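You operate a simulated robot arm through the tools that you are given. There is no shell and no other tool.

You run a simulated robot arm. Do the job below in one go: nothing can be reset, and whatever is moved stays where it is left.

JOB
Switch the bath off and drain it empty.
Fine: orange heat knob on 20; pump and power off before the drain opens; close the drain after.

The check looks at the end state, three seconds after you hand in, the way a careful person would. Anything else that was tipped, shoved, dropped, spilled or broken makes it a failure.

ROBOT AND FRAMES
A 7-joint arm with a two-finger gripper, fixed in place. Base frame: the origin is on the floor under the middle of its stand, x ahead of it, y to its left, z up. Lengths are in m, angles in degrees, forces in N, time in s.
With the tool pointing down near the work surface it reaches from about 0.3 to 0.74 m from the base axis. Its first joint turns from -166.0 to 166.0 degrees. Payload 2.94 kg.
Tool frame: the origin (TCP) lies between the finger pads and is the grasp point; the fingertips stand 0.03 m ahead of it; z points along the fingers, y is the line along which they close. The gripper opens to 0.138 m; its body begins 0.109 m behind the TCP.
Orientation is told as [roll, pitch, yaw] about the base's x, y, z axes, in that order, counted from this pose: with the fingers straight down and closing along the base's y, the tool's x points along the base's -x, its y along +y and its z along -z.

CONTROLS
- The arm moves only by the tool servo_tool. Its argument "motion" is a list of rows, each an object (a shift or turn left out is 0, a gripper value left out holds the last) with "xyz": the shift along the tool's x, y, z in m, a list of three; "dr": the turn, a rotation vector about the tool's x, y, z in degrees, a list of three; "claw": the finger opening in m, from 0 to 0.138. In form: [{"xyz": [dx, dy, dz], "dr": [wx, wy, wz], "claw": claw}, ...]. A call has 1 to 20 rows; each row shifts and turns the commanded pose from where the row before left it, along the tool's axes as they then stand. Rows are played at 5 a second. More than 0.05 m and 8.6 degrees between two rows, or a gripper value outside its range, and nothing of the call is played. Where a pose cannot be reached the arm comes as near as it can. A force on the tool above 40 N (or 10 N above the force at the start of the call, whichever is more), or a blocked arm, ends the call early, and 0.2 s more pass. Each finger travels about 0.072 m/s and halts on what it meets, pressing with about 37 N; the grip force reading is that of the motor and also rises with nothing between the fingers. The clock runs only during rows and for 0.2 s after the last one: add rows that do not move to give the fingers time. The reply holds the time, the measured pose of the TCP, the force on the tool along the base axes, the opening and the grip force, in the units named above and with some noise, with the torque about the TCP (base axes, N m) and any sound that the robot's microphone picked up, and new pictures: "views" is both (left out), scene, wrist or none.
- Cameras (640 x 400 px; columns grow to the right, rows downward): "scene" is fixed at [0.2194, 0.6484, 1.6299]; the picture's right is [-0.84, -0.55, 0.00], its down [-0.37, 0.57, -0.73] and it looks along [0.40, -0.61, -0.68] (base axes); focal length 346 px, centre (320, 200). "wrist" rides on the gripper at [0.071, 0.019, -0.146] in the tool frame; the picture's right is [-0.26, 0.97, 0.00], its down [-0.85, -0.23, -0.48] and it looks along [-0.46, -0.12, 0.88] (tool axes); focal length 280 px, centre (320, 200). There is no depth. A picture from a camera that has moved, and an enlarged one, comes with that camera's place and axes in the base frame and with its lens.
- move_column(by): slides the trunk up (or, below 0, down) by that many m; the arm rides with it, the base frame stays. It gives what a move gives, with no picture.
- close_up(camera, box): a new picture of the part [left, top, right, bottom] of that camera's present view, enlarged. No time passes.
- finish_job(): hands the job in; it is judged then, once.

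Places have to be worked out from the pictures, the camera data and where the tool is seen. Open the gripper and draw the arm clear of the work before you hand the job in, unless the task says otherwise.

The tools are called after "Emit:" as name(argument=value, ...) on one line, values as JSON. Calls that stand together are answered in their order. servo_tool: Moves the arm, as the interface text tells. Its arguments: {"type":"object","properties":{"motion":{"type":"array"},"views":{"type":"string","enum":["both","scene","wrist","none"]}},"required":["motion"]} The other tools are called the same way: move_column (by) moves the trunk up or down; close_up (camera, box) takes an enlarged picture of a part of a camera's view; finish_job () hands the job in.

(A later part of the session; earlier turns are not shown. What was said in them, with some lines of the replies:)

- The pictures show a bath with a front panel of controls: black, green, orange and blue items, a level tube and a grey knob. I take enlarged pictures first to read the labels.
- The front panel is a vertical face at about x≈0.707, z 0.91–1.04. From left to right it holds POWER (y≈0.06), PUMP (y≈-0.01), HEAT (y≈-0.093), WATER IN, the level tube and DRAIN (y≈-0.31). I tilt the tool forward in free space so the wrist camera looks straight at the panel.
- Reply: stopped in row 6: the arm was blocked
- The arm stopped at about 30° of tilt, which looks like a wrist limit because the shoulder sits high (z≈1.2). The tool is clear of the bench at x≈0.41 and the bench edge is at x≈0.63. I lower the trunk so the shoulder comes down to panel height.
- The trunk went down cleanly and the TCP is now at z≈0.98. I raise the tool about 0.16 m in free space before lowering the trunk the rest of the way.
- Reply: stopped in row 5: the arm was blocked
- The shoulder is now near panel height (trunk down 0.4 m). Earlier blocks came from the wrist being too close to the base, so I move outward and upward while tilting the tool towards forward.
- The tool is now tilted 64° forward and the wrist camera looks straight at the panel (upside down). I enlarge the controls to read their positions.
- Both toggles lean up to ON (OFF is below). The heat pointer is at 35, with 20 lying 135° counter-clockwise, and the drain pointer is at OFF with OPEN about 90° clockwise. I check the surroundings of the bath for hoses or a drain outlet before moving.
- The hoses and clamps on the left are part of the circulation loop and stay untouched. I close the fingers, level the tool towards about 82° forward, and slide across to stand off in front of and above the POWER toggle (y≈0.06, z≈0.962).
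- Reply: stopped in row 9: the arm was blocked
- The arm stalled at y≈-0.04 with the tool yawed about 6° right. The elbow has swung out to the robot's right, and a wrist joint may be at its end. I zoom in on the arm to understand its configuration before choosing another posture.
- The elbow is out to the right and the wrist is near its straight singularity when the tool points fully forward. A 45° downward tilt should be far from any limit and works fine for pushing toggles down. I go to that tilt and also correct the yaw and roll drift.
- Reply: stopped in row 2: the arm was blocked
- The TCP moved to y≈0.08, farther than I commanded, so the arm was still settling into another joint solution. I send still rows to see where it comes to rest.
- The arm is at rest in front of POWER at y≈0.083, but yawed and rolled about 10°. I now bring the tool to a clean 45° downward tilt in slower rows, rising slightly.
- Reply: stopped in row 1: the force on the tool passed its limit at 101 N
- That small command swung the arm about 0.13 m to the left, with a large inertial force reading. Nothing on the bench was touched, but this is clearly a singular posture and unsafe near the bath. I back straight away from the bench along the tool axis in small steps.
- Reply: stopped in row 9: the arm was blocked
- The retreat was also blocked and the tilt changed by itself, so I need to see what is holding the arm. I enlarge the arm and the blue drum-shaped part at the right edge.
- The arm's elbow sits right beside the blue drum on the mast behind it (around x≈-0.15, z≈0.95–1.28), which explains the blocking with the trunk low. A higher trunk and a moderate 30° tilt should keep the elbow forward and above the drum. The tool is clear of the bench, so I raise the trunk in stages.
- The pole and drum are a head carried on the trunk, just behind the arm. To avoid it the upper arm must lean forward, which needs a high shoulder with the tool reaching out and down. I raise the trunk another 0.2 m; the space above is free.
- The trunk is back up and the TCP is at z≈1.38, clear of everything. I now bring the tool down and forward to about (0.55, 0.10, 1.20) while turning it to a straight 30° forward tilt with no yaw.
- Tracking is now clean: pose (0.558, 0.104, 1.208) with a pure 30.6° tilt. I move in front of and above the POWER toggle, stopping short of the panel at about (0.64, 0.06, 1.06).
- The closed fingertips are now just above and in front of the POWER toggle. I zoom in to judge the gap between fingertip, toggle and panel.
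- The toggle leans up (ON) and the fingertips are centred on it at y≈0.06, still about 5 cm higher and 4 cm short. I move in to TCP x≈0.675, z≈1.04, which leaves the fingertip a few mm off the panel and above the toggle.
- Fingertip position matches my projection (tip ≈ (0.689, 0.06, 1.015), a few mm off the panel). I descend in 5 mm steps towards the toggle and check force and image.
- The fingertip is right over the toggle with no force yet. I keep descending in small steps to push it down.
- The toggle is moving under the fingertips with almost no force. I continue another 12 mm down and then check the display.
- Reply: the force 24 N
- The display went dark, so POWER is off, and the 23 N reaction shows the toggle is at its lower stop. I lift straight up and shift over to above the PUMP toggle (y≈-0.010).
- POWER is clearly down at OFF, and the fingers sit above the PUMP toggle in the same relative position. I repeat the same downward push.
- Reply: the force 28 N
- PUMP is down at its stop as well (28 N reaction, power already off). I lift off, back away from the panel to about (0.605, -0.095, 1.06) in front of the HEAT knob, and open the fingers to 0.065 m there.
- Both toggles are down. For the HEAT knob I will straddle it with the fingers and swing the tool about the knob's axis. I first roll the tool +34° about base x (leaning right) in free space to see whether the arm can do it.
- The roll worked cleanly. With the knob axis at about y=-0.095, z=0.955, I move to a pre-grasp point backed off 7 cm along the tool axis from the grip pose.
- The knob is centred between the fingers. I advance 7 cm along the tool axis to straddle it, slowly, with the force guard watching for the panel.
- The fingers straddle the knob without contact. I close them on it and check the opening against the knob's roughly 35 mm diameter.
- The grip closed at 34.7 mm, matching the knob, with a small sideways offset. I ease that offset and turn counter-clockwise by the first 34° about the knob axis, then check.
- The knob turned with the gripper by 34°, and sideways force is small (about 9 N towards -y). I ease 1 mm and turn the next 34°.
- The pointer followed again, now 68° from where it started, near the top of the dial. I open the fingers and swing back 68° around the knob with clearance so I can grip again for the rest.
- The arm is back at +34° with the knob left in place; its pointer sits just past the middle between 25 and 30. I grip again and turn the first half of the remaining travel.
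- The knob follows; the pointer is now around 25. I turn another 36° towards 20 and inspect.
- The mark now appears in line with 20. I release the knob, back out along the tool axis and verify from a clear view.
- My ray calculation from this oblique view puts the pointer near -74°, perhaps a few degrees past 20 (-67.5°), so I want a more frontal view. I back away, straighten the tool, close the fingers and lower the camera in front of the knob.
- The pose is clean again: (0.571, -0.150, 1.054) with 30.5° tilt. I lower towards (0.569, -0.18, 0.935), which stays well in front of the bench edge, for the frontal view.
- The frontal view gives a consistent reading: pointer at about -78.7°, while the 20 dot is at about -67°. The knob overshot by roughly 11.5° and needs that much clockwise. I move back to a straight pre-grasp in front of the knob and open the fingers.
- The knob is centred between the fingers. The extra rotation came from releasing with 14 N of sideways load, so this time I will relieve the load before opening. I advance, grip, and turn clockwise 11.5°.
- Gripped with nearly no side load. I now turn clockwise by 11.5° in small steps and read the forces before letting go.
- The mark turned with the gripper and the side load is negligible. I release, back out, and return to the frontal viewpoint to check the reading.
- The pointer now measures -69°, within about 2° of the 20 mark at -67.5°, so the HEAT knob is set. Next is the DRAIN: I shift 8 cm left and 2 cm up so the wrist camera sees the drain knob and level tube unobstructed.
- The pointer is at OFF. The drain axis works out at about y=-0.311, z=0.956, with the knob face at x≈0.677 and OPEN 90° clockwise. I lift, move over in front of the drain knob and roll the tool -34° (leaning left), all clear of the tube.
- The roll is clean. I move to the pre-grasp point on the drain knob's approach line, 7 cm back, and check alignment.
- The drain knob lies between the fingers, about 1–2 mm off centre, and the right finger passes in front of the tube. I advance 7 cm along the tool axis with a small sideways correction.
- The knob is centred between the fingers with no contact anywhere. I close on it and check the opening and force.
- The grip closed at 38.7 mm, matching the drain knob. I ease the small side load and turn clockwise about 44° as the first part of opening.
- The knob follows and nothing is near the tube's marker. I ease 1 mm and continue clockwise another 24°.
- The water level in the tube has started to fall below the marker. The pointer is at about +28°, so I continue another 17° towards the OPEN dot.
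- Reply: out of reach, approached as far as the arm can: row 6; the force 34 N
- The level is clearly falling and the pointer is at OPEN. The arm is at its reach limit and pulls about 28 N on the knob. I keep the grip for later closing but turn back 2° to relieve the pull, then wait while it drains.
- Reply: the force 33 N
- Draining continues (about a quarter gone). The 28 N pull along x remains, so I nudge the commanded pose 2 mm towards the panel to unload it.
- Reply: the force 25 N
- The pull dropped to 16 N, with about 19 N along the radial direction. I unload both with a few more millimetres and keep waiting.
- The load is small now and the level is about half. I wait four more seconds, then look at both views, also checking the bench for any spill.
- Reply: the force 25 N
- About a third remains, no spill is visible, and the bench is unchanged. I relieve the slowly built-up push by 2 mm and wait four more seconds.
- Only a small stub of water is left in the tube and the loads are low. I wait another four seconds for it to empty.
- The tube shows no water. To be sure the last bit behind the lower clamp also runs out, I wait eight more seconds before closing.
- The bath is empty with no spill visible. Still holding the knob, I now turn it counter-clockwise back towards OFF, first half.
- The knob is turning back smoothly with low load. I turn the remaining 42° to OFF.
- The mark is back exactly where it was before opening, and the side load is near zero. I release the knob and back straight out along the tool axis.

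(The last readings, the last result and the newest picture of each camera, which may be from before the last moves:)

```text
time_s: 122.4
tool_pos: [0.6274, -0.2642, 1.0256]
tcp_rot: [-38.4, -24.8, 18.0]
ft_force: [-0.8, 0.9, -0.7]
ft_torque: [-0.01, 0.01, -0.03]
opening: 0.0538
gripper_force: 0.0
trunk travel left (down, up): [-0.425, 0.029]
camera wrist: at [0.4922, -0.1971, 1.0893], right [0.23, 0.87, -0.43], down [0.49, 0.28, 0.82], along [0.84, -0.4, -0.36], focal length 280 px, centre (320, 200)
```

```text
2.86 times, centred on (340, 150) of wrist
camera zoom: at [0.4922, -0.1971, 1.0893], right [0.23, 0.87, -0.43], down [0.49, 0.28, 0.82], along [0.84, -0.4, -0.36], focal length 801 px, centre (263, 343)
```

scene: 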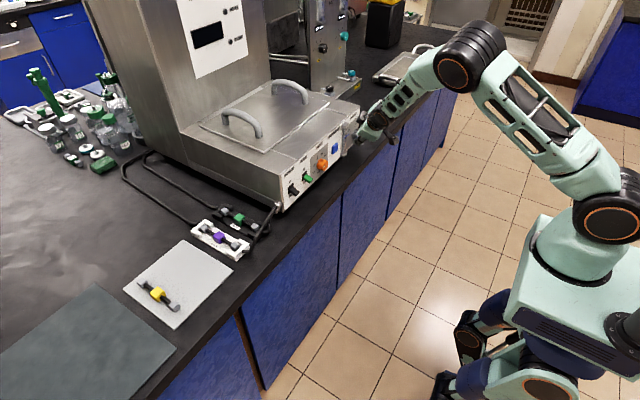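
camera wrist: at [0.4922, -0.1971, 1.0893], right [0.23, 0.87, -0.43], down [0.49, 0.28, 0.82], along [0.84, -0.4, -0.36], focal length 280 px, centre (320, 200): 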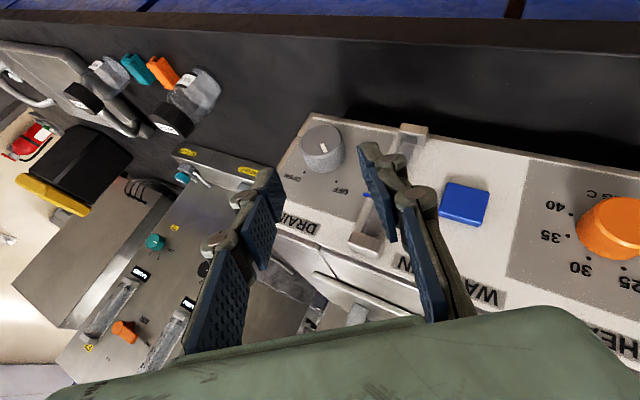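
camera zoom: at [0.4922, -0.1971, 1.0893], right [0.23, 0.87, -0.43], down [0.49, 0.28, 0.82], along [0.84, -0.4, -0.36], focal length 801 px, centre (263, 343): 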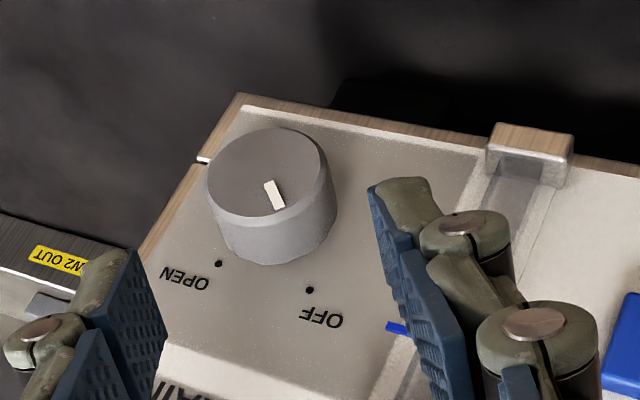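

The drain pointer now measures -45°, right on OFF, and the tube is empty. I withdraw, straighten the tool, open the gripper and rise clear of the bath.

Emit:
servo_tool(motion=[{"xyz": [0, 0, -0.02], "claw": 0.054}, {"xyz": [0, 0, -0.02]}, {"dr": [-5.86, 0, 3.45]}, {"dr": [-5.86, 0, 3.45]}, {"dr": [-5.86, 0, 3.45]}, {"dr": [-5.86, 0, 3.45]}, {"dr": [-5.86, 0, 3.45]}, {}, {"xyz": [0.002, 0.02, -0.03]}, {"xyz": [0.002, 0.02, -0.03]}, {"xyz": [0.002, 0.02, -0.03], "claw": 0.13}, {"xyz": [0.002, 0.02, -0.03]}, {}, {}, {}], views="both")

Emit:
close_up(camera="scene", box=[260, 90, 400, 210])

Emit:
close_up(camera="scene", box=[160, 0, 420, 130])

```text
time_s: 125.6
tool_pos: [0.5392, -0.1641, 1.1523]
tcp_rot: [-0.4, -30.5, 0.0]
ft_force: [0.5, -1.0, -0.3]
ft_torque: [0.02, 0.01, -0.01]
opening: 0.1298
gripper_force: 0.0
trunk travel left (down, up): [-0.425, 0.029]
camera wrist: at [0.4038, -0.1429, 1.2428], right [0.23, 0.96, 0.13], down [0.49, -0.23, 0.84], along [0.84, -0.13, -0.52], focal length 280 px, centre (320, 200)
```

scene: 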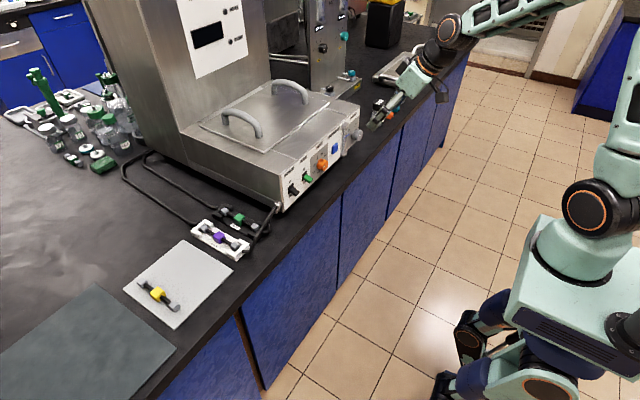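
wrist: 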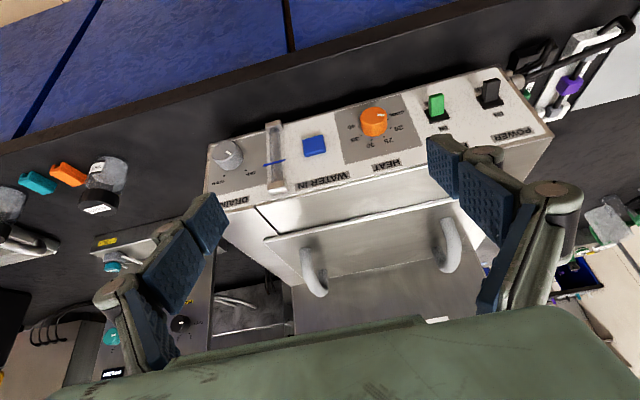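

```text
3.33 times, centred on (330, 150) of scene
camera zoom: at [0.2194, 0.6484, 1.6299], right [-0.84, -0.55, 0.0], down [-0.37, 0.57, -0.73], along [0.4, -0.61, -0.68], focal length 1153 px, centre (287, 367)
```

zoom: 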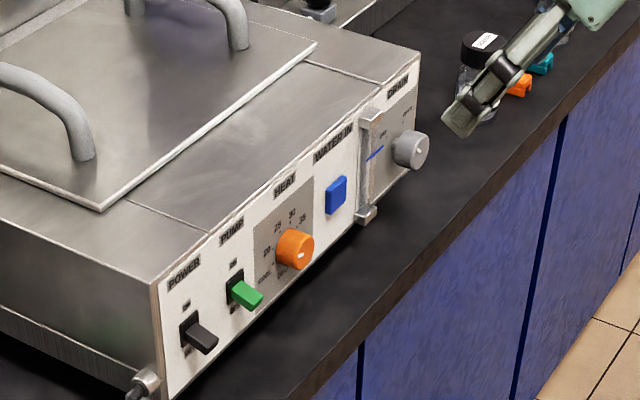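

```text
2.46 times, centred on (290, 65) of scene
camera zoom: at [0.2194, 0.6484, 1.6299], right [-0.84, -0.55, 0.0], down [-0.37, 0.57, -0.73], along [0.4, -0.61, -0.68], focal length 852 px, centre (394, 532)
```

zoom: 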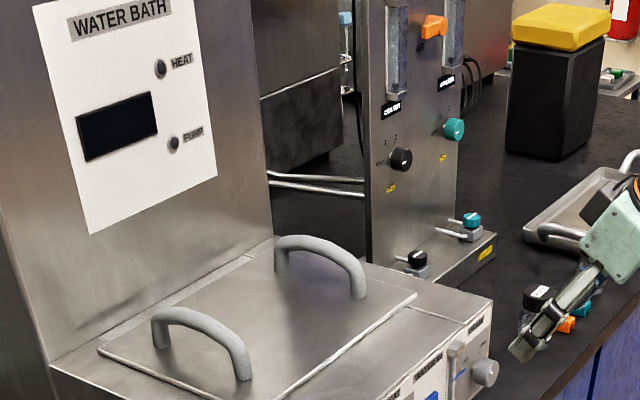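

Everything looks in place from the scene camera. I take a final enlarged wrist view of the whole panel to confirm all four controls.

Emit:
close_up(camera="wrist", box=[200, 60, 560, 220])

Emit:
close_up(camera="wrist", box=[330, 80, 430, 180])

Emit:
close_up(camera="wrist", box=[200, 110, 310, 220])

```text
1.78 times, centred on (380, 140) of wrist
camera zoom: at [0.4038, -0.1429, 1.2428], right [0.23, 0.96, 0.13], down [0.49, -0.23, 0.84], along [0.84, -0.13, -0.52], focal length 498 px, centre (213, 307)
```

zoom: 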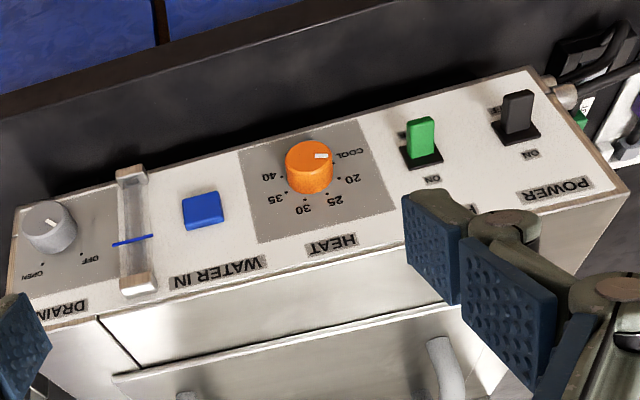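

```text
4.00 times, centred on (380, 130) of wrist
camera zoom: at [0.4038, -0.1429, 1.2428], right [0.23, 0.96, 0.13], down [0.49, -0.23, 0.84], along [0.84, -0.13, -0.52], focal length 1122 px, centre (80, 480)
```

zoom: 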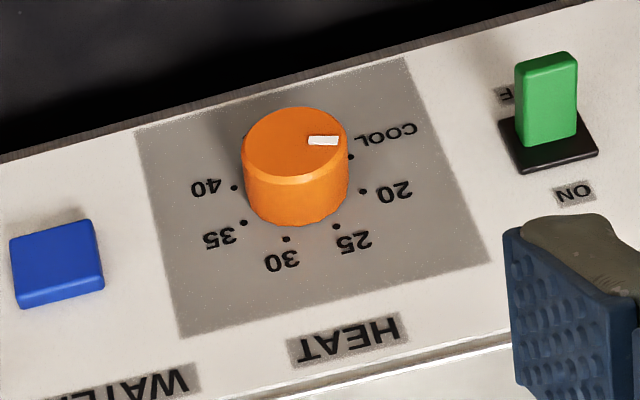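

```text
3.64 times, centred on (255, 165) of wrist
camera zoom: at [0.4038, -0.1429, 1.2428], right [0.23, 0.96, 0.13], down [0.49, -0.23, 0.84], along [0.84, -0.13, -0.52], focal length 1020 px, centre (556, 327)
```

zoom: 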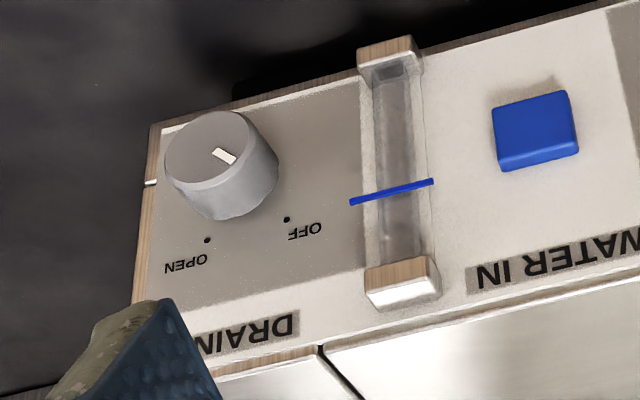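

All four controls read correctly: POWER and PUMP are down at OFF, HEAT is on 20, DRAIN is on OFF and the tube is empty. I lift the open gripper a little further from the bath before handing in.

Emit:
servo_tool(motion=[{"xyz": [-0.0076, 0, -0.0129]}, {"xyz": [-0.0076, 0, -0.0129]}, {"xyz": [-0.0076, 0, -0.0129]}, {"xyz": [-0.0076, 0, -0.0129]}, {}, {}, {}], views="both")

```text
time_s: 127.2
tool_pos: [0.5398, -0.1641, 1.2141]
tcp_rot: [-0.3, -30.5, 0.1]
ft_force: [1.0, 0.4, 0.0]
ft_torque: [0.01, -0.01, 0.02]
opening: 0.1302
gripper_force: 0.1
trunk travel left (down, up): [-0.425, 0.029]
camera wrist: at [0.4038, -0.143, 1.3034], right [0.23, 0.96, 0.13], down [0.49, -0.23, 0.84], along [0.84, -0.13, -0.52], focal length 280 px, centre (320, 200)
```

scene: 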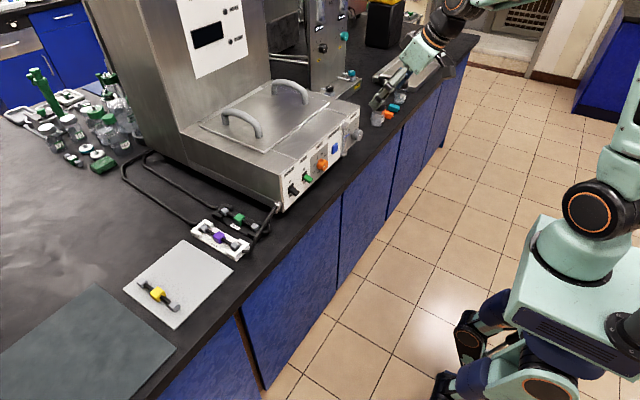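
wrist: 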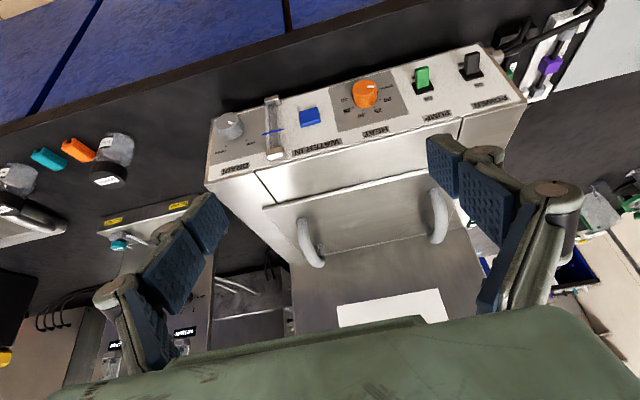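

The gripper is open, the arm is clear of the bath, nothing else on the bench has moved, and all controls are in their final positions. I hand in the job.

Emit:
finish_job()

```text
The job is handed in.
```

The bath is switched off and drained empty, and I've handed the job in. The result of the check hasn't come back.

- **Power and pump:** I pushed both toggles down to OFF before opening the drain. The display and the pump light went dark.
- **Heat:** the orange knob is on 20, with the pointer within about 2° of the mark. My first turn went about 11° past 20, so I gripped it again and brought it back.
- **Drain:** I opened it until the level tube showed no water, waited another eight seconds, then turned it back to OFF. The pointer is on the OFF mark.
- **Surroundings:** I saw no spill, and nothing else on the bench looks moved. The arm held up to about 28 N of pull on the drain knob for a few seconds at the edge of its reach. The bath still looks to be in its original position.
- **Arm:** early on, with the trunk low, the arm stalled and swung about 13 cm sideways in front of the bench. The pictures showed no contact with anything. I raised the trunk and had no more trouble.

The gripper is open and the arm is clear of the bath.
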